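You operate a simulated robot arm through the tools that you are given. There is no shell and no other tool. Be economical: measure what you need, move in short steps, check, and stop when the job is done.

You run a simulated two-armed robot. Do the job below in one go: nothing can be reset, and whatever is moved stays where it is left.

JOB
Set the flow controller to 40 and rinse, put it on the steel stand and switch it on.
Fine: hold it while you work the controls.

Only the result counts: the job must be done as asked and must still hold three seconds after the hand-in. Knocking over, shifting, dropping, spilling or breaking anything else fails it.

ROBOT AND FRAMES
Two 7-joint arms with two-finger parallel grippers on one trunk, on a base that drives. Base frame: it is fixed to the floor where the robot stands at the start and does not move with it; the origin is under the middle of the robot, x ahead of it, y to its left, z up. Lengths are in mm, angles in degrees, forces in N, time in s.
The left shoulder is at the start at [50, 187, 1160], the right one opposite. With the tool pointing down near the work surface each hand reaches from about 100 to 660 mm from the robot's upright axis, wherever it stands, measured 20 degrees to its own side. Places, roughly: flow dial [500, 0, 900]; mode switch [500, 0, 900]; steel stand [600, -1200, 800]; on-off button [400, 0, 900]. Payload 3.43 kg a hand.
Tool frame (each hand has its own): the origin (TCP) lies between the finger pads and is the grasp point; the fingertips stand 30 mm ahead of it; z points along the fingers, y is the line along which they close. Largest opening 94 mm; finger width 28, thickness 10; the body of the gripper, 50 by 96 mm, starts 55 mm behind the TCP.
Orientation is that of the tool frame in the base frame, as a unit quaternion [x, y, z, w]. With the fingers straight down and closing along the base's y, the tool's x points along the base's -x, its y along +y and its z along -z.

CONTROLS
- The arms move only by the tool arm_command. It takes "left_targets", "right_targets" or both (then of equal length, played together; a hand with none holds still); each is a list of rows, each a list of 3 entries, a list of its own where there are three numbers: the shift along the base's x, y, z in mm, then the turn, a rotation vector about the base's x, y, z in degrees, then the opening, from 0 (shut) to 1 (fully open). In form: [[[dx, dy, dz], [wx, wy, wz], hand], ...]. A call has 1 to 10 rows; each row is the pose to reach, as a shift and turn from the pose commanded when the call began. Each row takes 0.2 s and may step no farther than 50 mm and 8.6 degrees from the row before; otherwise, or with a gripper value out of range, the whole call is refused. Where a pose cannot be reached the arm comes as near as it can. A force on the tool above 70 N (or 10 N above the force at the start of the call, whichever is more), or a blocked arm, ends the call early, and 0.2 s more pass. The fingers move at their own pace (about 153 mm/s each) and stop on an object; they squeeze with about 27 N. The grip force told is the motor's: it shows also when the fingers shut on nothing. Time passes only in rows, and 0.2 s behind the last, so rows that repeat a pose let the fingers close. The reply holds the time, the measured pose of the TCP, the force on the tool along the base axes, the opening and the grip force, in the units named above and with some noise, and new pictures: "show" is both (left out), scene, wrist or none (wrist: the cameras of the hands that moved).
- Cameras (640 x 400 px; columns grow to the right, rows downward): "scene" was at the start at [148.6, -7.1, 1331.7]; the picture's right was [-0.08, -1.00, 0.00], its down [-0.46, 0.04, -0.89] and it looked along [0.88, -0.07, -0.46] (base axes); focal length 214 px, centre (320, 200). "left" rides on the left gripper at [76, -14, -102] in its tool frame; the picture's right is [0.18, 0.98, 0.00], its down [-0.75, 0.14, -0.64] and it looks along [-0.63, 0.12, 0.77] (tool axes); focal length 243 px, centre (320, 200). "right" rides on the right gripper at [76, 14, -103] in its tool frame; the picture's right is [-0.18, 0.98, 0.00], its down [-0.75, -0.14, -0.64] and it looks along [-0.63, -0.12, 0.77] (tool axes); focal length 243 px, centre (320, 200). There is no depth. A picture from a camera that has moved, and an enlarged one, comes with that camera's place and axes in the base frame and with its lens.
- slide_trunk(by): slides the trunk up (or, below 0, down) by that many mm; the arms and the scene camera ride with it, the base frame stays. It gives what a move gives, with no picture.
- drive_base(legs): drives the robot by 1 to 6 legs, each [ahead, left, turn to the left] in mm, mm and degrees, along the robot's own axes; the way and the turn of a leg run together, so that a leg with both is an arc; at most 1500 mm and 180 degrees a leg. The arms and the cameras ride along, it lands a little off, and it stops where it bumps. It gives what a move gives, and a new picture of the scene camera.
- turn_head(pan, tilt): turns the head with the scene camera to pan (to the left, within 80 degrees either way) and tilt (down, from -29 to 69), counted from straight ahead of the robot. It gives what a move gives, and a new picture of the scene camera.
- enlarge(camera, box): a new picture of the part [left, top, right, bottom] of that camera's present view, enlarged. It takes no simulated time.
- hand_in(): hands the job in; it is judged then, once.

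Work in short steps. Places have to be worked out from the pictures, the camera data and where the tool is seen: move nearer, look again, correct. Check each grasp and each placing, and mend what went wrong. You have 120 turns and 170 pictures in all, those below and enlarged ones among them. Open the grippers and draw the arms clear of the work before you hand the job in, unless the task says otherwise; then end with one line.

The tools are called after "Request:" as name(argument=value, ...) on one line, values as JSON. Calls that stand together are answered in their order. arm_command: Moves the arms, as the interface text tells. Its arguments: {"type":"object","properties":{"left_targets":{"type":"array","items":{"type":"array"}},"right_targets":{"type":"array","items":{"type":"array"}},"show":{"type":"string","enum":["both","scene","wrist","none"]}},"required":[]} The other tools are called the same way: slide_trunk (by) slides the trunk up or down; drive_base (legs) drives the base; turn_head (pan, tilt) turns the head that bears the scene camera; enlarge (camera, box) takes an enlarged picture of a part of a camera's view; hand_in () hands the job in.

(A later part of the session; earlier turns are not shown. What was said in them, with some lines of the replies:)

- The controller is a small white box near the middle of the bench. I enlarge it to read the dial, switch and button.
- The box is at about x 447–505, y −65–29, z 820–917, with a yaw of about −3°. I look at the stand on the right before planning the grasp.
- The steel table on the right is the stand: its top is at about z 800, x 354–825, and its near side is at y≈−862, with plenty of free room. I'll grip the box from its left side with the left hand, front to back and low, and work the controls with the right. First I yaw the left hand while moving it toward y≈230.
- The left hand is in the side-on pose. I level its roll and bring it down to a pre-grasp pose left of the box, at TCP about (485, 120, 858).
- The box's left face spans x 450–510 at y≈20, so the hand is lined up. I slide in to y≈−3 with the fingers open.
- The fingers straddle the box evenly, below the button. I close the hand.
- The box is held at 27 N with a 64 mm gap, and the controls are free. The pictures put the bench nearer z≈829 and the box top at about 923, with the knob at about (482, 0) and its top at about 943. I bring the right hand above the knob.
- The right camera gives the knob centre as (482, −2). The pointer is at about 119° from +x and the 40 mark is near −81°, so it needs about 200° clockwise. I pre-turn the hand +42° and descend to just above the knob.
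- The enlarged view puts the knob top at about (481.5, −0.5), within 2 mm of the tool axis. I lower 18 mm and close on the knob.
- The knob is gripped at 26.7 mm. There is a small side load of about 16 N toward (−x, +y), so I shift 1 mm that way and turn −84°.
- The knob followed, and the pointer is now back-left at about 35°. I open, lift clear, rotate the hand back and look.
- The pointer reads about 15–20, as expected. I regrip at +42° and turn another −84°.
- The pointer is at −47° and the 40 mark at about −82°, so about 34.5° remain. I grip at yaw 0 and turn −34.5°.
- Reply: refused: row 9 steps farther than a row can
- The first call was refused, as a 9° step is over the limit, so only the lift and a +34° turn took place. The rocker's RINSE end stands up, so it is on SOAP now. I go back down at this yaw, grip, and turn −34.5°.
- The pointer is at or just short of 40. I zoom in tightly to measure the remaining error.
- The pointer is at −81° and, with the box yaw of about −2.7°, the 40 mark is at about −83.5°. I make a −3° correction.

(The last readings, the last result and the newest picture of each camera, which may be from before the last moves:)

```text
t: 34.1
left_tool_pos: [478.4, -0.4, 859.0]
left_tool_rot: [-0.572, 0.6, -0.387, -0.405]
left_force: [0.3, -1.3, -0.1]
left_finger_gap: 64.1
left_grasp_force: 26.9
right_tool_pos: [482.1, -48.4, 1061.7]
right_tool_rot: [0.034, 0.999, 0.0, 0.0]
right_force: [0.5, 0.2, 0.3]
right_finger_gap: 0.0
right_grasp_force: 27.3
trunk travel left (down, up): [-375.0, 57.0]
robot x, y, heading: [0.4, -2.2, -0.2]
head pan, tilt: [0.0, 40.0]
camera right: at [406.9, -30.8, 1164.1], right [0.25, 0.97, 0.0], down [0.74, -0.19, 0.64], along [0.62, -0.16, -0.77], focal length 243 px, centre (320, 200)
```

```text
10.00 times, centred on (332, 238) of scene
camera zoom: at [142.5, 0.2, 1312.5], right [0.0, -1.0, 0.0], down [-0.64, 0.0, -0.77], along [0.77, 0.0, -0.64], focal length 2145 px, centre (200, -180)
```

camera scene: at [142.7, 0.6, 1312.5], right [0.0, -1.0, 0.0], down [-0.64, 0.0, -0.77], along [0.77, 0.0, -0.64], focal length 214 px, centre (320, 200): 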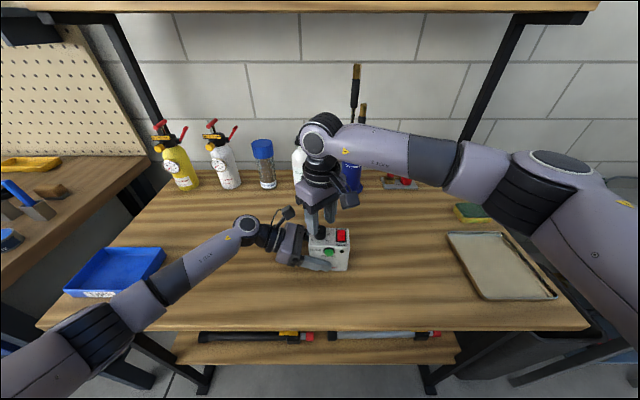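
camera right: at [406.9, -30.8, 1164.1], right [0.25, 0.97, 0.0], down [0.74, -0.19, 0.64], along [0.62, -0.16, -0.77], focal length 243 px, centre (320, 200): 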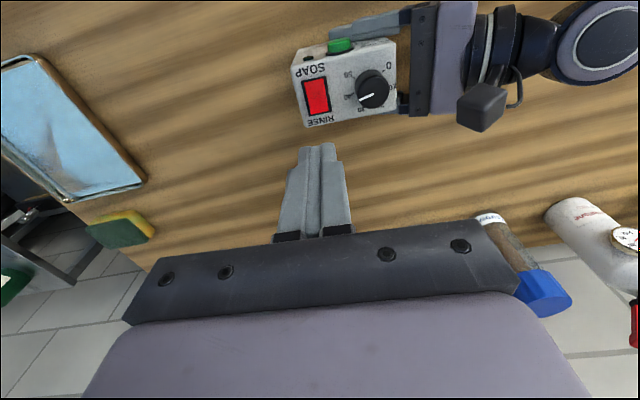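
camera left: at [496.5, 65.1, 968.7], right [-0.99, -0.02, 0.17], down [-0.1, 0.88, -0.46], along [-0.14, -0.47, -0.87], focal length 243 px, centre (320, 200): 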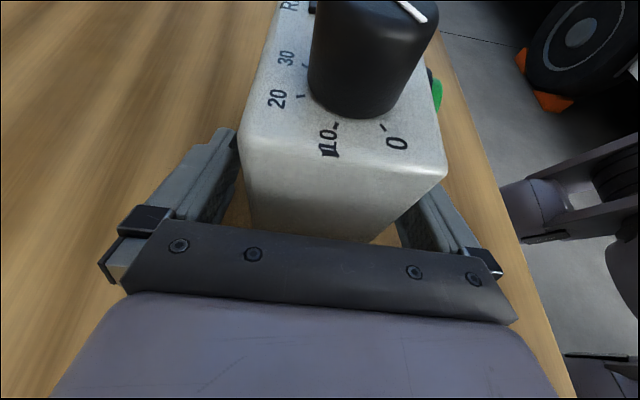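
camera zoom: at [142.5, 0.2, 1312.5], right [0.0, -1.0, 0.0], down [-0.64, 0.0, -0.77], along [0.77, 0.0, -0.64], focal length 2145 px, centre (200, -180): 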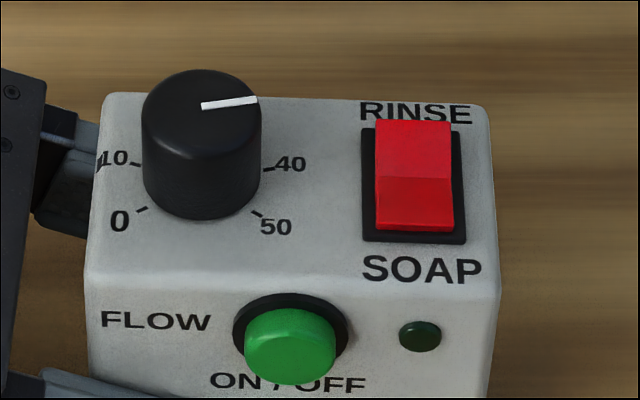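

Request:
enlarge(camera="right", box=[340, 60, 404, 116])

Request:
enlarge(camera="scene", box=[308, 218, 340, 246])

```text
7.14 times, centred on (372, 88) of right
camera zoom: at [406.9, -30.8, 1164.1], right [0.25, 0.97, 0.0], down [0.74, -0.19, 0.64], along [0.62, -0.16, -0.77], focal length 1733 px, centre (-51, 1000)
```

zoom: 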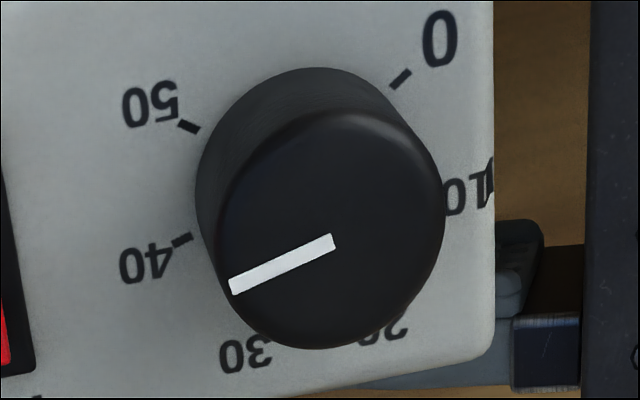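

```text
14.29 times, centred on (324, 232) of scene
camera zoom: at [142.5, 0.2, 1312.5], right [0.0, -1.0, 0.0], down [-0.64, 0.0, -0.77], along [0.77, 0.0, -0.64], focal length 3064 px, centre (263, -257)
```

zoom: 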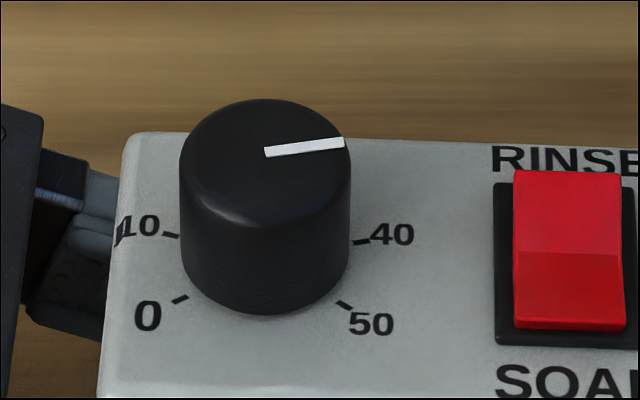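

The pointer stays at −81°. The tick positions fit a dial range nearer 250°, which puts 40 at −77 to −83°, so the dial is on 40 within tolerance. Next I press the rocker's RINSE (rear) half with closed fingers, at about (492, −50).

Request:
arm_command(right_targets=[[[10, -2, -30], [0, 0, 3.9], 0], [[10, -2, -70], [0, 0, 3.9], 0], [[10, -2, -90], [0, 0, 3.9], 0]], show="wrist")

Request:
enlarge(camera="scene", box=[300, 205, 364, 261])

```text
t: 34.9
left_tool_pos: [479.1, 0.0, 858.9]
left_tool_rot: [-0.572, 0.6, -0.387, -0.404]
left_force: [-0.3, 0.5, -0.7]
left_finger_gap: 64.2
left_grasp_force: 26.9
right_tool_pos: [491.0, -49.8, 969.3]
right_tool_rot: [-0.001, 1.0, 0.001, 0.0]
right_force: [0.2, 0.4, 0.2]
right_finger_gap: 0.0
right_grasp_force: 27.2
trunk travel left (down, up): [-375.0, 57.0]
robot x, y, heading: [0.7, -2.7, -0.1]
head pan, tilt: [0.0, 40.0]
camera right: at [415.9, -37.2, 1072.3], right [0.18, 0.98, 0.0], down [0.75, -0.14, 0.64], along [0.63, -0.12, -0.77], focal length 243 px, centre (320, 200)
```

right: 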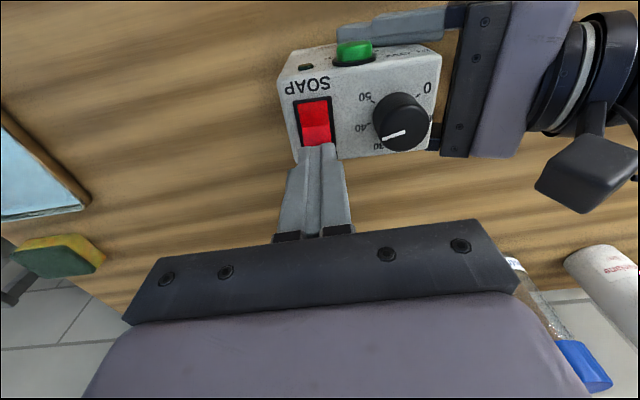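

```text
7.14 times, centred on (332, 233) of scene
camera zoom: at [142.6, 0.5, 1312.5], right [0.0, -1.0, 0.0], down [-0.64, 0.0, -0.77], along [0.77, 0.0, -0.64], focal length 1532 px, centre (234, -36)
```

zoom: 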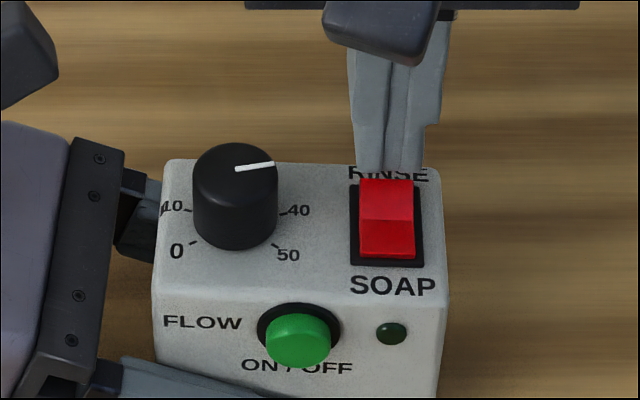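

The finger's front edge is at about x 485, just over the rocker's rear end. I shift 5 mm toward the robot and press down in small steps.

Request:
arm_command(right_targets=[[[-5, 0, 0], [0, 0, 0], 0], [[-5, 0, -4], [0, 0, 0], 0], [[-5, 0, -8], [0, 0, 0], 0], [[-5, 0, -11], [0, 0, 0], 0], [[-5, 0, -13], [0, 0, 0], 0]], show="none")

Request:
enlarge(camera="scene", box=[300, 205, 364, 261])

```text
t: 36.1
left_tool_pos: [479.5, -0.8, 859.7]
left_tool_rot: [-0.572, 0.6, -0.386, -0.405]
left_force: [0.4, -0.6, 0.5]
left_finger_gap: 64.1
left_grasp_force: 27.2
right_tool_pos: [485.6, -50.7, 956.8]
right_tool_rot: [0.0, 1.0, 0.001, 0.001]
right_force: [0.3, -1.9, 6.1]
right_finger_gap: 0.1
right_grasp_force: 27.2
trunk travel left (down, up): [-375.0, 57.0]
robot x, y, heading: [-1.3, -0.1, 0.2]
head pan, tilt: [0.0, 40.0]
```

```text
7.14 times, centred on (332, 233) of scene
camera zoom: at [142.3, 0.4, 1312.6], right [0.0, -1.0, 0.0], down [-0.64, 0.0, -0.77], along [0.77, 0.0, -0.64], focal length 1532 px, centre (234, -36)
```

zoom: 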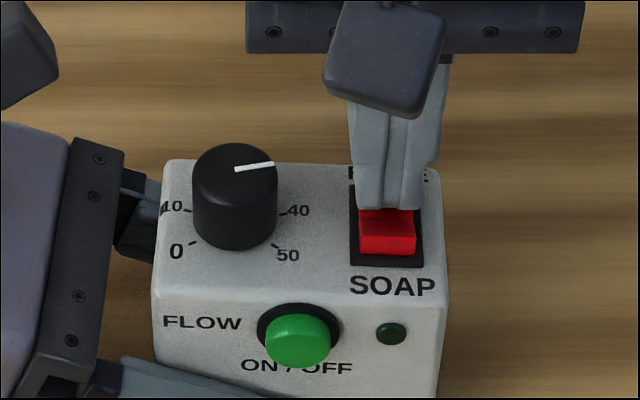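

The front half has tipped up. I lift off and check that it stays.

Request:
arm_command(right_targets=[[[0, 0, 25], [0, 0, 0], 0], [[-10, -20, 65], [0, 0, 0], 0], [[-40, -50, 100], [0, 0, 0], 0], [[-80, -70, 110], [0, 0, 0], 0]], show="none")

Request:
enlarge(camera="scene", box=[300, 205, 364, 261])

Request:
enlarge(camera="left", box=[240, 0, 460, 140])

```text
refused: row 3 steps farther than a row can; nothing moved
```

```text
7.14 times, centred on (332, 233) of scene
camera zoom: at [142.3, 0.4, 1312.6], right [0.0, -1.0, 0.0], down [-0.64, 0.0, -0.77], along [0.77, 0.0, -0.64], focal length 1532 px, centre (234, -36)
```

zoom: 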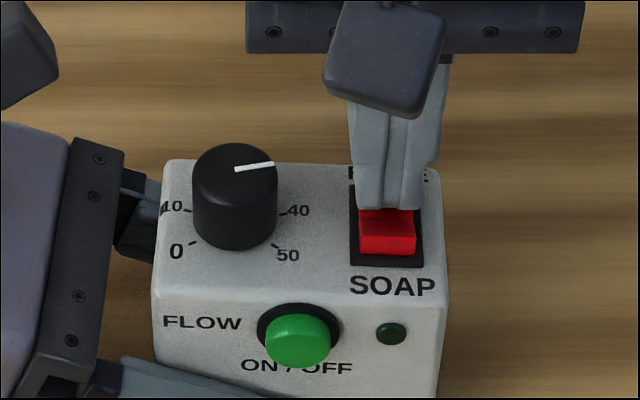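

```text
2.86 times, centred on (350, 70) of left
camera zoom: at [496.2, 65.5, 968.8], right [-0.99, -0.02, 0.17], down [-0.1, 0.88, -0.46], along [-0.14, -0.47, -0.87], focal length 693 px, centre (234, 571)
```

zoom: 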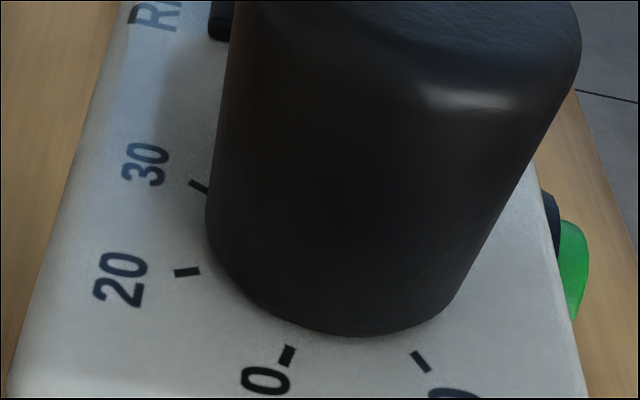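

A row was over the step limit, so I redo the retreat with smaller steps. The left-camera ticks show 50° spacing, so I will recheck the pointer against that too.

Request:
arm_command(right_targets=[[[0, 0, 25], [0, 0, 0], 0], [[-10, -5, 65], [0, 0, 0], 0], [[-30, 5, 100], [0, 0, 0], 0], [[-50, 20, 130], [0, 0, 0], 0], [[-70, 35, 150], [0, 0, 0], 0]], show="wrist")

Request:
enlarge(camera="scene", box=[300, 205, 364, 261])

```text
t: 37.3
left_tool_pos: [479.4, 1.0, 858.2]
left_tool_rot: [-0.572, 0.599, -0.387, -0.405]
left_force: [-1.7, 0.8, 1.7]
left_finger_gap: 64.3
left_grasp_force: 26.6
right_tool_pos: [415.8, -14.9, 1107.0]
right_tool_rot: [0.0, 1.0, 0.001, 0.0]
right_force: [1.0, -1.3, -0.1]
right_finger_gap: 0.1
right_grasp_force: 26.8
trunk travel left (down, up): [-375.0, 57.0]
robot x, y, heading: [-1.9, 1.0, -0.0]
head pan, tilt: [0.0, 40.0]
camera right: at [339.8, -2.8, 1210.3], right [0.18, 0.98, 0.0], down [0.75, -0.14, 0.64], along [0.63, -0.12, -0.77], focal length 243 px, centre (320, 200)
```

right: 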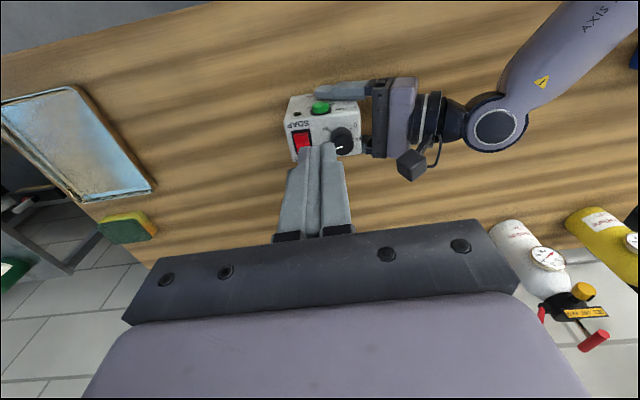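

```text
7.14 times, centred on (332, 233) of scene
camera zoom: at [142.4, 0.8, 1312.5], right [0.0, -1.0, 0.0], down [-0.64, 0.0, -0.77], along [0.77, 0.0, -0.64], focal length 1532 px, centre (234, -36)
```

zoom: 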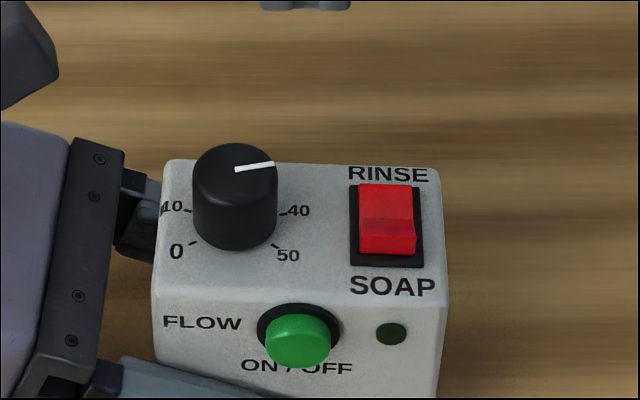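

The rocker now sits on RINSE, with its rear end down and front up. My angle method read the initial stop position about 3° low as well, so the pointer is on 40. I lift the box 110 mm and check the grip.

Request:
arm_command(left_targets=[[[0, 0, 10], [0, 0, 0], 0.3], [[0, 0, 25], [0, 0, 0], 0.3], [[0, 0, 45], [0, 0, 0], 0.3], [[0, 0, 70], [0, 0, 0], 0.3], [[0, 0, 95], [0, 0, 0], 0.3], [[0, 0, 110], [0, 0, 0], 0.3]], right_targets=[[[-15, -25, 0], [0, 0, 0], 0], [[-30, -50, 0], [0, 0, 0], 0], [[-45, -75, 5], [0, 0, 0], 0], [[-60, -100, 10], [0, 0, 0], 0], [[-75, -125, 15], [0, 0, 0], 0], [[-90, -150, 20], [0, 0, 0], 0]], show="scene")

```text
t: 38.7
left_tool_pos: [478.4, -1.5, 968.5]
left_tool_rot: [-0.571, 0.6, -0.386, -0.405]
left_force: [0.0, 0.5, -3.7]
left_finger_gap: 64.2
left_grasp_force: 26.4
right_tool_pos: [326.4, -166.3, 1125.6]
right_tool_rot: [-0.001, 1.0, 0.001, -0.001]
right_force: [-0.3, 0.0, -0.3]
right_finger_gap: 0.0
right_grasp_force: 26.9
trunk travel left (down, up): [-375.0, 57.0]
robot x, y, heading: [3.6, 2.5, -0.1]
head pan, tilt: [0.0, 40.0]
camera scene: at [142.5, 0.1, 1312.5], right [0.0, -1.0, 0.0], down [-0.64, 0.0, -0.77], along [0.77, 0.0, -0.64], focal length 214 px, centre (320, 200)
```

scene: 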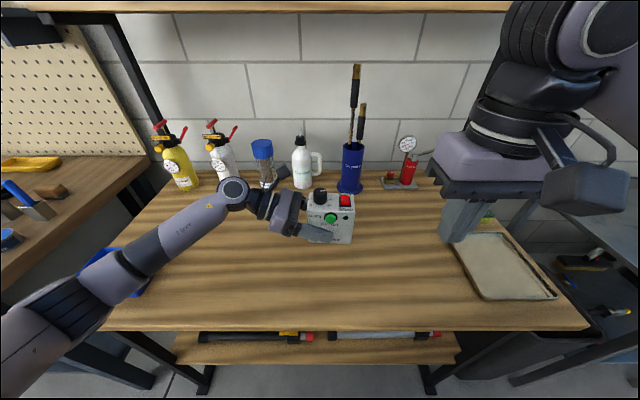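

The box is lifted level and firmly held. I back off 150 mm, then drive 1150 mm to the right to face the stand.

Request:
drive_base(legs=[[-150, 0, 0], [0, -1150, 0]])

```text
t: 45.5
left_tool_pos: [330.3, -1146.1, 968.6]
left_tool_rot: [-0.57, 0.601, -0.386, -0.406]
left_force: [-0.9, 0.0, -2.8]
left_finger_gap: 64.2
left_grasp_force: 26.8
right_tool_pos: [178.2, -1310.8, 1125.0]
right_tool_rot: [0.001, 1.0, 0.001, 0.0]
right_force: [-0.2, 0.4, -0.1]
right_finger_gap: 0.0
right_grasp_force: 27.2
trunk travel left (down, up): [-375.0, 57.0]
robot x, y, heading: [-149.4, -1148.7, -0.1]
head pan, tilt: [0.0, 40.0]
camera scene: at [-6.4, -1145.2, 1312.4], right [0.0, -1.0, 0.0], down [-0.64, 0.0, -0.77], along [0.77, 0.0, -0.64], focal length 214 px, centre (320, 200)
```

scene: 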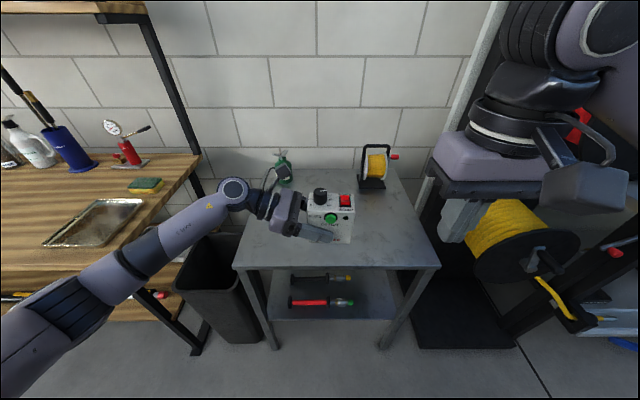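

The stand is ahead: its near edge is at x≈335 and y runs −900 to −1470, with a bottle and a reel at the back only. I drive forward 145 mm so the box is over the clear front-middle.

Request:
drive_base(legs=[[145, -20, 0]])

```text
t: 46.9
left_tool_pos: [474.7, -1167.7, 969.5]
left_tool_rot: [-0.571, 0.601, -0.385, -0.406]
left_force: [0.0, -0.2, -3.2]
left_finger_gap: 64.4
left_grasp_force: 27.3
right_tool_pos: [320.7, -1331.6, 1125.6]
right_tool_rot: [-0.001, 1.0, 0.001, -0.001]
right_force: [0.5, 0.2, 0.3]
right_finger_gap: 0.0
right_grasp_force: 26.9
trunk travel left (down, up): [-375.0, 57.0]
robot x, y, heading: [-3.7, -1163.5, -0.2]
head pan, tilt: [0.0, 40.0]
camera scene: at [138.4, -1165.4, 1312.3], right [0.0, -1.0, 0.0], down [-0.64, 0.0, -0.77], along [0.77, 0.0, -0.64], focal length 214 px, centre (320, 200)
```

scene: 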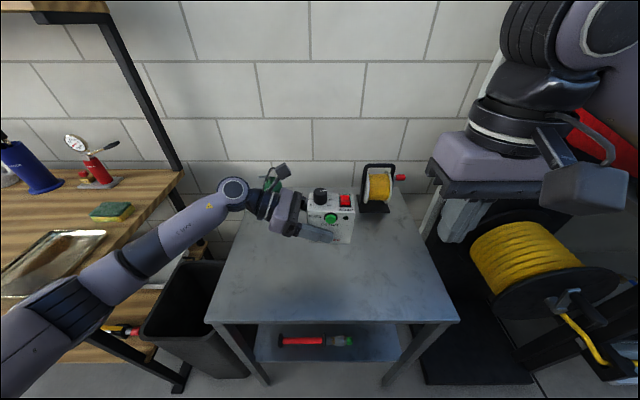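

The box is over the clear middle of the stand. I lower it toward the surface, then continue in small steps.

Request:
arm_command(left_targets=[[[0, 0, -25], [0, 0, 0], 0.3], [[0, 0, -50], [0, 0, 0], 0.3], [[0, 0, -75], [0, 0, 0], 0.3], [[0, 0, -100], [0, 0, 0], 0.3], [[0, 0, -110], [0, 0, 0], 0.3]], show="scene")

Request:
enlarge(camera="scene", box=[260, 190, 380, 290])

```text
t: 48.1
left_tool_pos: [473.9, -1167.3, 858.3]
left_tool_rot: [-0.571, 0.6, -0.386, -0.405]
left_force: [0.0, -0.1, -3.1]
left_finger_gap: 64.1
left_grasp_force: 27.3
right_tool_pos: [320.1, -1331.9, 1125.4]
right_tool_rot: [0.0, 1.0, 0.001, 0.0]
right_force: [-0.1, -0.8, -0.9]
right_finger_gap: 0.1
right_grasp_force: 27.3
trunk travel left (down, up): [-375.0, 57.0]
robot x, y, heading: [-6.7, -1169.6, -0.0]
head pan, tilt: [0.0, 40.0]
camera scene: at [137.7, -1165.2, 1312.4], right [0.0, -1.0, 0.0], down [-0.64, 0.0, -0.77], along [0.77, 0.0, -0.64], focal length 214 px, centre (320, 200)
```

scene: 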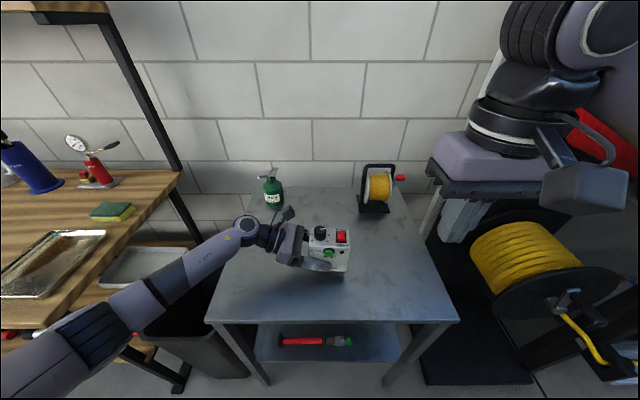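

```text
4.00 times, centred on (320, 240) of scene
camera zoom: at [137.7, -1165.2, 1312.4], right [0.0, -1.0, 0.0], down [-0.64, 0.0, -0.77], along [0.77, 0.0, -0.64], focal length 858 px, centre (320, 40)
```

zoom: 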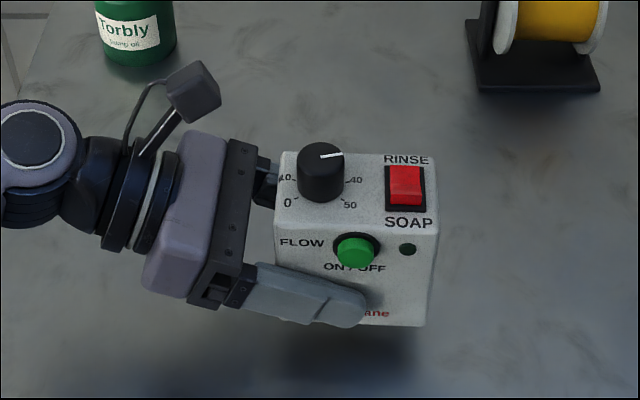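

It is still clear of the surface, as the shadow shows. I lower 20 mm more.

Request:
arm_command(left_targets=[[[0, 0, -7], [0, 0, 0], 0.3], [[0, 0, -14], [0, 0, 0], 0.3], [[0, 0, -20], [0, 0, 0], 0.3]], show="none")

Request:
enlarge(camera="scene", box=[280, 210, 380, 290])

```text
t: 48.9
left_tool_pos: [472.1, -1167.9, 838.6]
left_tool_rot: [-0.571, 0.601, -0.385, -0.406]
left_force: [0.6, 0.7, -2.8]
left_finger_gap: 63.8
left_grasp_force: 26.6
right_tool_pos: [320.6, -1330.3, 1126.4]
right_tool_rot: [0.001, 1.0, 0.0, 0.0]
right_force: [0.5, 0.3, -0.3]
right_finger_gap: 0.1
right_grasp_force: 27.6
trunk travel left (down, up): [-375.0, 57.0]
robot x, y, heading: [-2.8, -1162.3, 0.2]
head pan, tilt: [0.0, 40.0]
```

```text
5.00 times, centred on (330, 250) of scene
camera zoom: at [137.7, -1165.3, 1312.4], right [0.0, -1.0, 0.0], down [-0.64, 0.0, -0.77], along [0.77, 0.0, -0.64], focal length 1072 px, centre (270, -50)
```

zoom: 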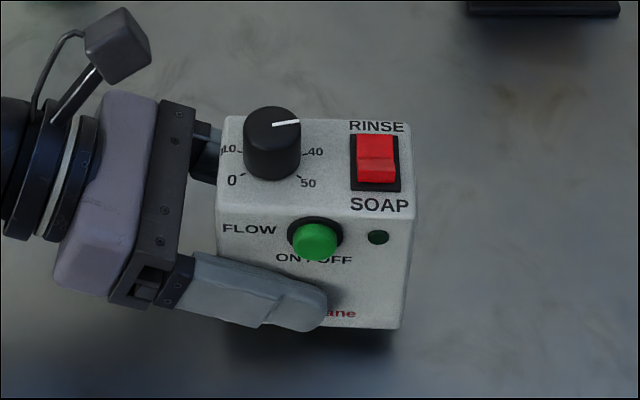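

The gap is small now. I continue down in 3 mm steps.

Request:
arm_command(left_targets=[[[0, 0, -3], [0, 0, 0], 0.3], [[0, 0, -6], [0, 0, 0], 0.3], [[0, 0, -8], [0, 0, 0], 0.3]], show="none")

Request:
enlarge(camera="scene", box=[280, 210, 380, 290])

```text
t: 49.7
left_tool_pos: [473.8, -1166.1, 831.7]
left_tool_rot: [-0.571, 0.6, -0.386, -0.406]
left_force: [0.3, 0.0, -2.9]
left_finger_gap: 64.3
left_grasp_force: 27.1
right_tool_pos: [321.7, -1332.0, 1125.4]
right_tool_rot: [0.0, 1.0, 0.001, 0.001]
right_force: [0.0, -0.4, -0.4]
right_finger_gap: 0.1
right_grasp_force: 27.3
trunk travel left (down, up): [-375.0, 57.0]
robot x, y, heading: [-6.8, -1166.0, -0.1]
head pan, tilt: [0.0, 40.0]
```

```text
5.00 times, centred on (330, 250) of scene
camera zoom: at [137.7, -1165.3, 1312.4], right [0.0, -1.0, 0.0], down [-0.64, 0.0, -0.77], along [0.77, 0.0, -0.64], focal length 1072 px, centre (270, -50)
```

zoom: 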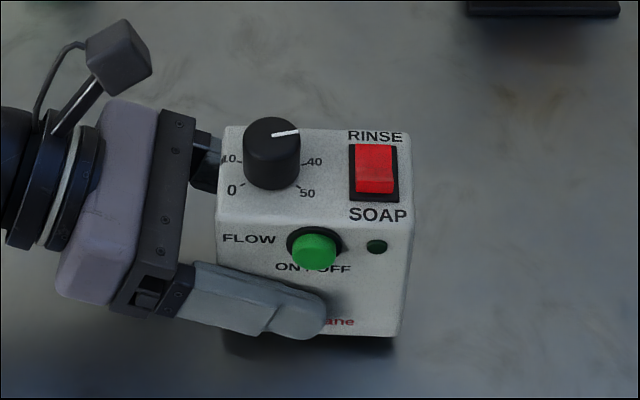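

Request:
arm_command(left_targets=[[[0, 0, -2], [0, 0, 0], 0.3], [[0, 0, -4], [0, 0, 0], 0.3], [[0, 0, -5], [0, 0, 0], 0.3]], show="none")

Request:
enlarge(camera="scene", box=[280, 210, 380, 290])

```text
t: 50.5
left_tool_pos: [472.8, -1165.7, 826.0]
left_tool_rot: [-0.571, 0.601, -0.386, -0.405]
left_force: [0.3, 0.7, -3.0]
left_finger_gap: 64.1
left_grasp_force: 26.6
right_tool_pos: [320.6, -1332.0, 1125.8]
right_tool_rot: [0.0, 1.0, 0.001, 0.0]
right_force: [-0.3, 0.1, 0.5]
right_finger_gap: 0.0
right_grasp_force: 26.7
trunk travel left (down, up): [-375.0, 57.0]
robot x, y, heading: [-5.1, -1164.9, -0.1]
head pan, tilt: [0.0, 40.0]
```

```text
5.00 times, centred on (330, 250) of scene
camera zoom: at [137.7, -1165.3, 1312.4], right [0.0, -1.0, 0.0], down [-0.64, 0.0, -0.77], along [0.77, 0.0, -0.64], focal length 1072 px, centre (270, -50)
```

zoom: 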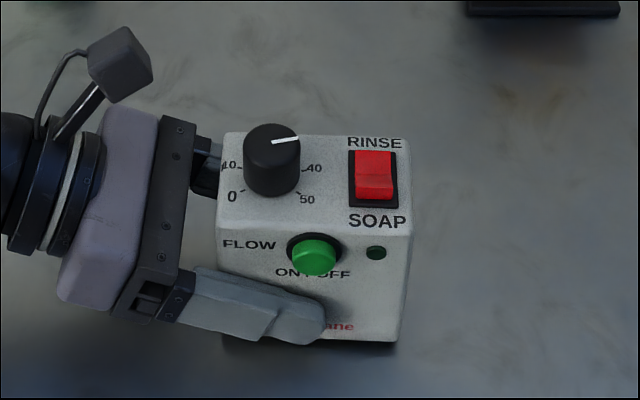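

No contact yet, with the force still at the weight of 3 N. I continue.

Request:
arm_command(left_targets=[[[0, 0, -2], [0, 0, 0], 0.3], [[0, 0, -4], [0, 0, 0], 0.3], [[0, 0, -6], [0, 0, 0], 0.3]], show="none")

Request:
enlarge(camera="scene", box=[280, 210, 380, 290])

```text
t: 51.3
left_tool_pos: [474.2, -1167.5, 820.3]
left_tool_rot: [-0.571, 0.6, -0.386, -0.406]
left_force: [0.8, -0.2, -3.9]
left_finger_gap: 63.8
left_grasp_force: 27.0
right_tool_pos: [321.0, -1331.0, 1127.1]
right_tool_rot: [0.0, 1.0, 0.0, 0.0]
right_force: [0.1, -0.6, -0.9]
right_finger_gap: 0.0
right_grasp_force: 27.3
trunk travel left (down, up): [-375.0, 57.0]
robot x, y, heading: [-4.8, -1164.6, -0.2]
head pan, tilt: [0.0, 40.0]
```

```text
5.00 times, centred on (330, 250) of scene
camera zoom: at [137.7, -1165.3, 1312.4], right [0.0, -1.0, 0.0], down [-0.64, 0.0, -0.77], along [0.77, 0.0, -0.64], focal length 1072 px, centre (270, -50)
```

zoom: 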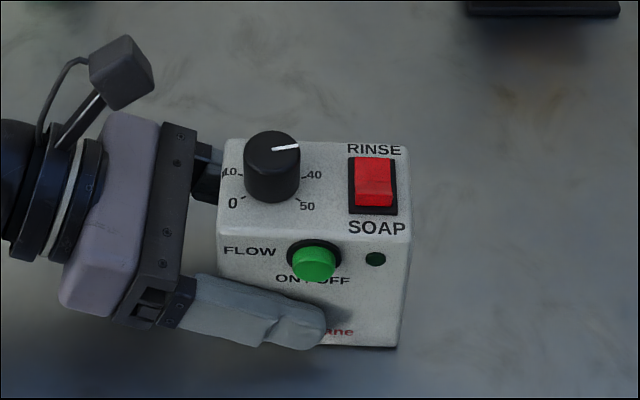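

Request:
arm_command(left_targets=[[[0, 0, -2], [0, 0, 0], 0.3], [[0, 0, -4], [0, 0, 0], 0.3], [[0, 0, -6], [0, 0, 0], 0.3]], show="none")

Request:
enlarge(camera="scene", box=[280, 210, 380, 290])

```text
t: 52.1
left_tool_pos: [473.8, -1167.6, 819.2]
left_tool_rot: [-0.569, 0.6, -0.389, -0.406]
left_force: [-1.4, 7.2, 23.7]
left_finger_gap: 64.2
left_grasp_force: 27.6
right_tool_pos: [319.5, -1331.3, 1126.9]
right_tool_rot: [0.0, 1.0, 0.0, 0.001]
right_force: [-1.2, -1.1, 0.3]
right_finger_gap: 0.0
right_grasp_force: 27.4
trunk travel left (down, up): [-375.0, 57.0]
robot x, y, heading: [-5.0, -1163.4, 0.1]
head pan, tilt: [0.0, 40.0]
```

```text
5.00 times, centred on (330, 250) of scene
camera zoom: at [135.4, -1164.7, 1313.1], right [0.0, -1.0, 0.0], down [-0.64, 0.0, -0.77], along [0.77, 0.0, -0.64], focal length 1072 px, centre (270, -50)
```

zoom: 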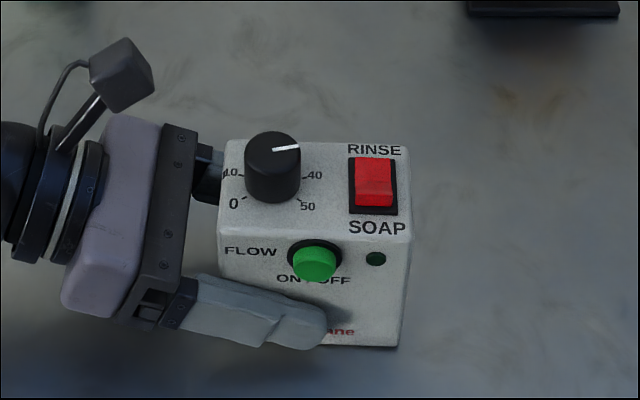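

Contact: 24 N upward at TCP z 819. I ease up 4.5 mm to leave only a light load.

Request:
arm_command(left_targets=[[[0, 0, 3], [0, 0, 0], 0.3], [[0, 0, 4.5], [0, 0, 0], 0.3]], show="scene")

```text
t: 52.7
left_tool_pos: [474.0, -1167.7, 817.6]
left_tool_rot: [-0.571, 0.6, -0.387, -0.404]
left_force: [5.8, 1.2, 13.0]
left_finger_gap: 64.5
left_grasp_force: 26.9
right_tool_pos: [320.4, -1331.4, 1125.5]
right_tool_rot: [0.001, 1.0, 0.001, 0.0]
right_force: [0.6, 0.3, 0.4]
right_finger_gap: 0.0
right_grasp_force: 26.6
trunk travel left (down, up): [-375.0, 57.0]
robot x, y, heading: [-3.5, -1164.5, 0.0]
head pan, tilt: [0.0, 40.0]
camera scene: at [136.9, -1165.2, 1312.5], right [0.0, -1.0, 0.0], down [-0.64, 0.0, -0.77], along [0.77, 0.0, -0.64], focal length 214 px, centre (320, 200)
```

scene: 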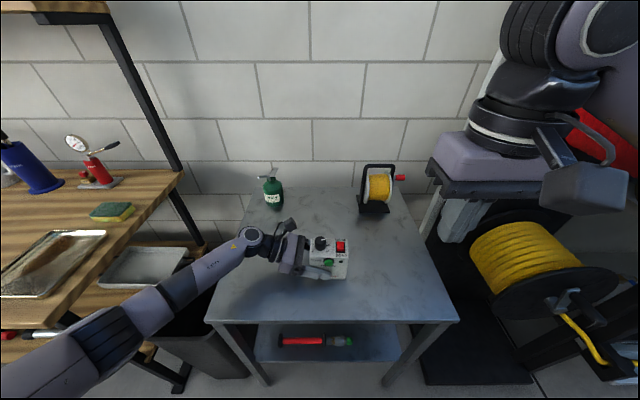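

The box is seated with light preload. The button should be at about (433, −1188, 867). I bring the closed right fingers, pointing down, to just in front of it.

Request:
arm_command(right_targets=[[[10, 29, -20], [0, 0, 0], 0], [[20, 58, -40], [0, 0, 0], 0], [[30, 87, -60], [0, 0, 0], 0], [[45, 115, -85], [0, 0, 0], 0], [[65, 143, -110], [0, 0, 0], 0], [[65, 143, -150], [0, 0, 0], 0], [[65, 143, -190], [0, 0, 0], 0], [[65, 143, -225], [0, 0, 0], 0]], show="both")

Request:
enlarge(camera="scene", box=[280, 210, 380, 290])

```text
t: 54.5
left_tool_pos: [472.6, -1167.2, 818.0]
left_tool_rot: [-0.571, 0.601, -0.386, -0.405]
left_force: [3.2, -2.2, 10.7]
left_finger_gap: 64.2
left_grasp_force: 26.4
right_tool_pos: [386.5, -1189.5, 901.5]
right_tool_rot: [0.001, 1.0, 0.001, 0.001]
right_force: [0.3, 0.2, 0.3]
right_finger_gap: 0.0
right_grasp_force: 26.7
trunk travel left (down, up): [-375.0, 57.0]
robot x, y, heading: [-5.0, -1169.2, -0.3]
head pan, tilt: [0.0, 40.0]
camera scene: at [136.8, -1165.5, 1312.6], right [0.0, -1.0, 0.0], down [-0.64, 0.0, -0.77], along [0.77, 0.0, -0.64], focal length 214 px, centre (320, 200)
camera right: at [310.6, -1175.8, 1003.7], right [0.19, 0.98, 0.0], down [0.75, -0.14, 0.64], along [0.63, -0.12, -0.77], focal length 243 px, centre (320, 200)
```

scene: 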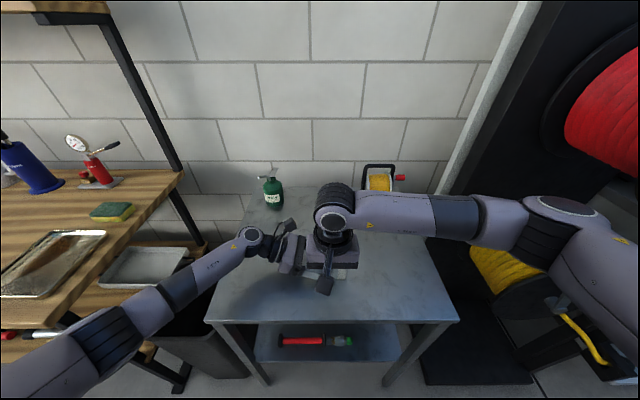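
right: 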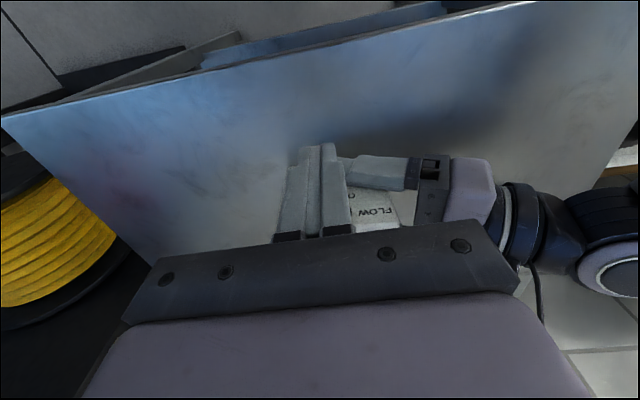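

```text
5.00 times, centred on (330, 250) of scene
camera zoom: at [136.8, -1165.5, 1312.6], right [0.0, -1.0, 0.0], down [-0.64, 0.0, -0.77], along [0.77, 0.0, -0.64], focal length 1072 px, centre (270, -50)
```

zoom: 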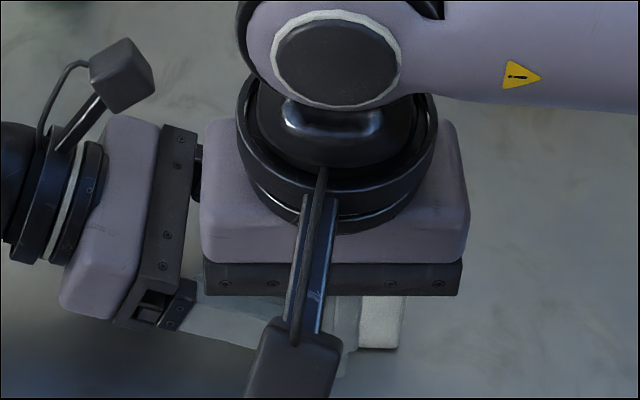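

The view is blocked by the hand, so I rely on the computed button position and on force. I lower 16 mm, so the tips are at z≈855, and creep toward the button.

Request:
arm_command(right_targets=[[[0, 1, -16], [0, 0, 0], 0], [[15, 1, -16], [0, 0, 0], 0], [[25, 1, -16], [0, 0, 0], 0], [[28, 1, -16], [0, 0, 0], 0], [[31, 1, -16], [0, 0, 0], 0]], show="none")

Request:
enlarge(camera="right", box=[260, 130, 460, 250])

```text
t: 55.7
left_tool_pos: [472.3, -1166.8, 818.9]
left_tool_rot: [-0.57, 0.601, -0.386, -0.406]
left_force: [-0.6, -1.4, 9.0]
left_finger_gap: 64.3
left_grasp_force: 26.9
right_tool_pos: [415.8, -1187.6, 885.3]
right_tool_rot: [0.0, 1.0, 0.001, 0.0]
right_force: [0.3, 0.2, -0.3]
right_finger_gap: 0.0
right_grasp_force: 26.9
trunk travel left (down, up): [-375.0, 57.0]
robot x, y, heading: [-3.6, -1164.8, -0.1]
head pan, tilt: [0.0, 40.0]
```

```text
3.20 times, centred on (360, 190) of right
camera zoom: at [341.6, -1174.6, 988.3], right [0.18, 0.98, 0.0], down [0.75, -0.14, 0.64], along [0.63, -0.12, -0.77], focal length 776 px, centre (192, 232)
```

zoom: 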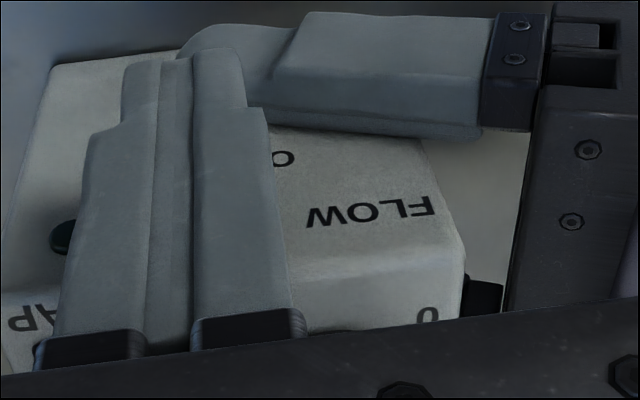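

The finger is in front of the button and the LED is visible at its side. I advance in 1.5 mm steps.

Request:
arm_command(right_targets=[[[1.5, 0, 0], [0, 0, 0], 0], [[3, 0, 0], [0, 0, 0], 0], [[4.5, 0, 0], [0, 0, 0], 0], [[6, 0, 0], [0, 0, 0], 0]], show="none")

Request:
enlarge(camera="right", box=[260, 130, 460, 250])

```text
t: 56.7
left_tool_pos: [472.6, -1166.5, 819.4]
left_tool_rot: [-0.571, 0.6, -0.386, -0.405]
left_force: [0.1, -0.7, 7.0]
left_finger_gap: 64.2
left_grasp_force: 26.8
right_tool_pos: [422.6, -1188.2, 885.7]
right_tool_rot: [0.0, 1.0, 0.001, 0.001]
right_force: [-3.6, -1.3, -1.4]
right_finger_gap: 0.0
right_grasp_force: 27.3
trunk travel left (down, up): [-375.0, 57.0]
robot x, y, heading: [-4.1, -1165.7, -0.3]
head pan, tilt: [0.0, 40.0]
```

```text
3.20 times, centred on (360, 190) of right
camera zoom: at [347.0, -1174.5, 988.1], right [0.18, 0.98, 0.0], down [0.75, -0.14, 0.64], along [0.63, -0.12, -0.77], focal length 776 px, centre (192, 232)
```

zoom: 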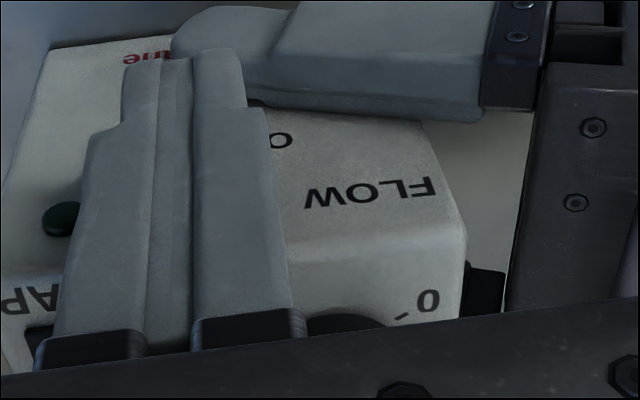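

Contact: 3.6 N against the button and the LED still dark. I press a little further.

Request:
arm_command(right_targets=[[[1, 0, 0], [0, 0, 0], 0], [[2, 0, 0], [0, 0, 0], 0], [[3, 0, 0], [0, 0, 0], 0]], show="none")

Request:
enlarge(camera="right", box=[260, 130, 460, 250])

```text
t: 57.5
left_tool_pos: [472.7, -1166.9, 818.3]
left_tool_rot: [-0.571, 0.6, -0.387, -0.405]
left_force: [5.2, -1.4, 5.0]
left_finger_gap: 64.2
left_grasp_force: 26.7
right_tool_pos: [425.1, -1187.0, 885.9]
right_tool_rot: [-0.001, 1.0, 0.001, -0.001]
right_force: [-7.1, -0.3, -0.3]
right_finger_gap: 0.2
right_grasp_force: 27.0
trunk travel left (down, up): [-375.0, 57.0]
robot x, y, heading: [-5.1, -1167.5, 0.1]
head pan, tilt: [0.0, 40.0]
```

```text
3.20 times, centred on (360, 190) of right
camera zoom: at [350.1, -1174.4, 988.2], right [0.18, 0.98, 0.0], down [0.75, -0.14, 0.64], along [0.63, -0.12, -0.77], focal length 776 px, centre (192, 232)
```

zoom: 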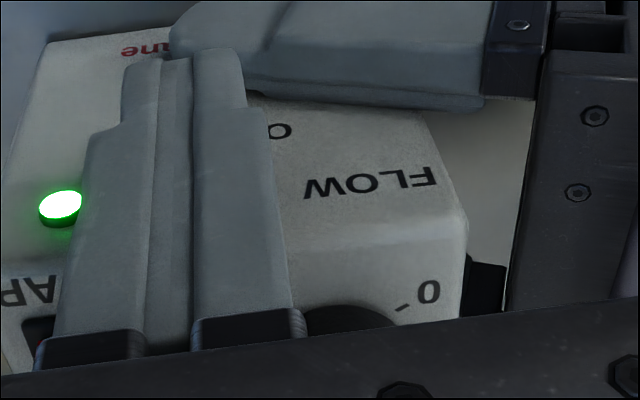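

The LED is lit. I draw the right hand back and up, and check.

Request:
arm_command(right_targets=[[[-15, 0, 0], [0, 0, 0], 0], [[-40, 0, 0], [0, 0, 0], 0], [[-50, -10, 40], [0, 0, 0], 0], [[-60, -30, 80], [0, 0, 0], 0], [[-70, -55, 115], [0, 0, 0], 0], [[-80, -85, 150], [0, 0, 0], 0], [[-90, -115, 185], [0, 0, 0], 0], [[-100, -145, 220], [0, 0, 0], 0]], show="scene")

Request:
enlarge(camera="scene", box=[280, 210, 380, 290])

```text
t: 59.3
left_tool_pos: [472.9, -1166.6, 818.2]
left_tool_rot: [-0.57, 0.601, -0.386, -0.406]
left_force: [1.7, 1.4, 6.8]
left_finger_gap: 64.2
left_grasp_force: 27.2
right_tool_pos: [325.6, -1332.9, 1105.8]
right_tool_rot: [0.0, 1.0, 0.0, 0.0]
right_force: [0.3, 0.6, -0.1]
right_finger_gap: 0.0
right_grasp_force: 27.0
trunk travel left (down, up): [-375.0, 57.0]
robot x, y, heading: [-9.6, -1162.7, -0.1]
head pan, tilt: [0.0, 40.0]
camera scene: at [136.9, -1165.4, 1312.5], right [0.0, -1.0, 0.0], down [-0.64, 0.0, -0.77], along [0.77, 0.0, -0.64], focal length 214 px, centre (320, 200)
```

scene: 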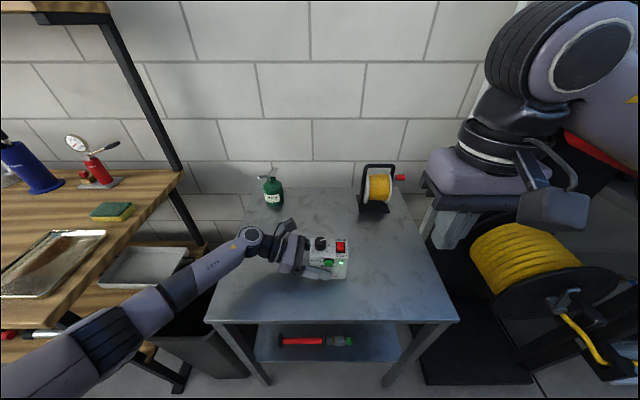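

```text
5.00 times, centred on (330, 250) of scene
camera zoom: at [136.9, -1165.4, 1312.5], right [0.0, -1.0, 0.0], down [-0.64, 0.0, -0.77], along [0.77, 0.0, -0.64], focal length 1072 px, centre (270, -50)
```

zoom: 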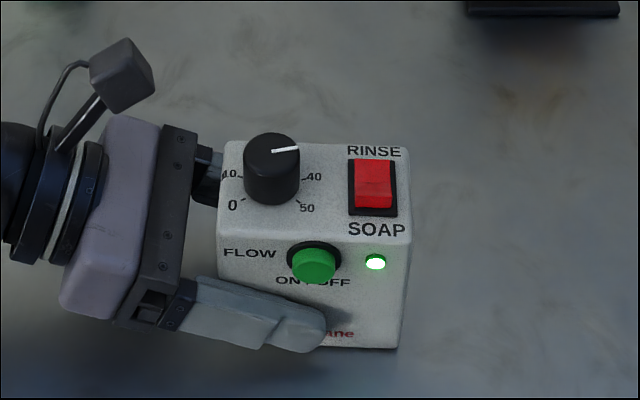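

The controller is on, at 40 and RINSE, and seated. I open the left hand and check before backing out.

Request:
arm_command(left_targets=[[[0, 0, 0], [0, 0, 0], 0.5], [[0, 0, 0], [0, 0, 0], 0.9], [[0, 0, 0], [0, 0, 0], 0.95], [[0, 0, 0], [0, 0, 0], 0.95]], show="wrist")

Request:
enlarge(camera="scene", box=[280, 210, 380, 290])

```text
t: 60.3
left_tool_pos: [472.5, -1167.4, 818.1]
left_tool_rot: [-0.571, 0.6, -0.387, -0.405]
left_force: [0.1, -0.4, -0.9]
left_finger_gap: 89.2
left_grasp_force: 0.1
right_tool_pos: [326.0, -1333.0, 1105.5]
right_tool_rot: [0.001, 1.0, 0.002, 0.0]
right_force: [0.0, 0.1, 0.0]
right_finger_gap: 0.1
right_grasp_force: 26.8
trunk travel left (down, up): [-375.0, 57.0]
robot x, y, heading: [-4.5, -1163.0, -0.1]
head pan, tilt: [0.0, 40.0]
camera left: at [490.4, -1101.2, 927.9], right [-0.99, -0.02, 0.17], down [-0.1, 0.88, -0.46], along [-0.14, -0.47, -0.87], focal length 243 px, centre (320, 200)
```

left: 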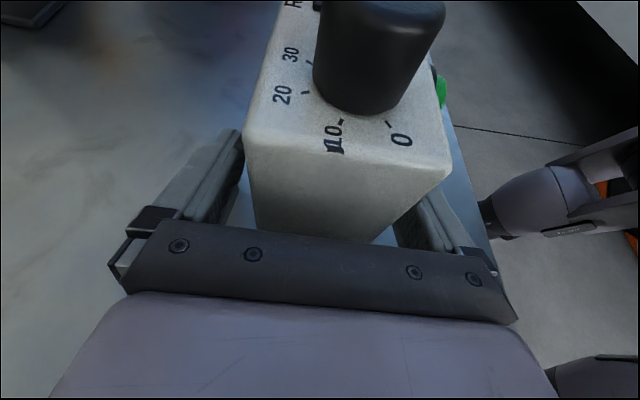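

```text
5.00 times, centred on (330, 250) of scene
camera zoom: at [137.4, -1165.3, 1312.5], right [0.0, -1.0, 0.0], down [-0.64, 0.0, -0.77], along [0.77, 0.0, -0.64], focal length 1072 px, centre (270, -50)
```

zoom: 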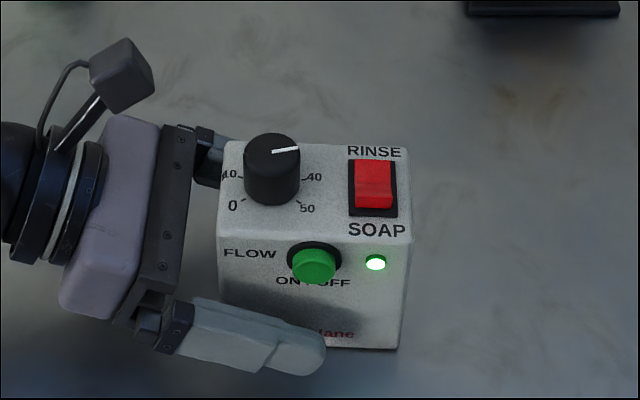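

The box stands free. I back the left hand out along +y, then raise it.

Request:
arm_command(left_targets=[[[1, 25, 0], [0, 0, 0], 0.95], [[2, 50, 0], [0, 0, 0], 0.95], [[4, 80, 2], [0, 0, 0], 0.95], [[4, 100, 25], [0, 0, 0], 0.95], [[4, 110, 65], [0, 0, 0], 0.95], [[4, 115, 110], [0, 0, 0], 0.95], [[4, 115, 155], [0, 0, 0], 0.95], [[4, 115, 200], [0, 0, 0], 0.95]], show="scene")

Request:
enlarge(camera="scene", box=[290, 215, 370, 285])

```text
t: 62.1
left_tool_pos: [476.7, -1051.4, 1017.9]
left_tool_rot: [-0.572, 0.6, -0.387, -0.405]
left_force: [-0.6, -0.1, 0.4]
left_finger_gap: 89.3
left_grasp_force: 0.0
right_tool_pos: [325.3, -1332.2, 1105.1]
right_tool_rot: [0.0, 1.0, 0.001, 0.0]
right_force: [-1.6, -0.7, -0.3]
right_finger_gap: 0.2
right_grasp_force: 27.1
trunk travel left (down, up): [-375.0, 57.0]
robot x, y, heading: [-6.0, -1165.8, 0.0]
head pan, tilt: [0.0, 40.0]
camera scene: at [137.3, -1165.4, 1312.4], right [0.0, -1.0, 0.0], down [-0.64, 0.0, -0.77], along [0.77, 0.0, -0.64], focal length 214 px, centre (320, 200)
```

scene: 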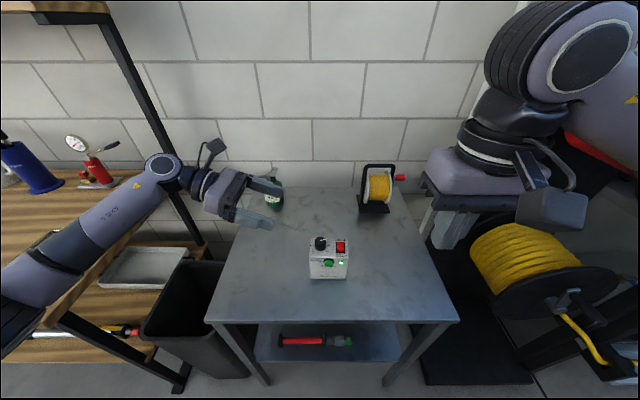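

```text
5.71 times, centred on (330, 250) of scene
camera zoom: at [137.3, -1165.4, 1312.4], right [0.0, -1.0, 0.0], down [-0.64, 0.0, -0.77], along [0.77, 0.0, -0.64], focal length 1226 px, centre (263, -86)
```

zoom: 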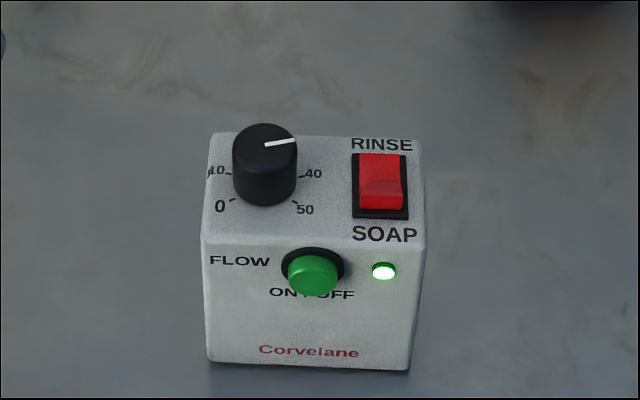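

The controller stands on its own on the stand, lit, with the dial at 40 and the switch on RINSE. I open the right gripper, then hand in.

Request:
arm_command(right_targets=[[[0, 0, 10], [0, 0, 0], 0.5], [[0, 0, 20], [0, 0, 0], 1], [[0, 0, 20], [0, 0, 0], 1]], show="none")

Request:
hand_in()

```text
t: 62.9
left_tool_pos: [477.0, -1051.1, 1017.3]
left_tool_rot: [-0.571, 0.601, -0.386, -0.405]
left_force: [-1.0, -0.2, 0.5]
left_finger_gap: 89.4
left_grasp_force: 0.0
right_tool_pos: [326.1, -1331.9, 1125.5]
right_tool_rot: [0.001, 1.0, 0.001, 0.0]
right_force: [0.6, -0.7, -0.9]
right_finger_gap: 94.2
right_grasp_force: 0.1
trunk travel left (down, up): [-375.0, 57.0]
robot x, y, heading: [-5.7, -1163.9, -0.2]
head pan, tilt: [0.0, 40.0]
```

```text
The job is handed in.
```

I set the flow controller to 40 (read from the pictures to within about one dial unit) and RINSE, put it on the steel stand and switched it on (its light is lit); the job is handed in, with both grippers open and the arms clear.
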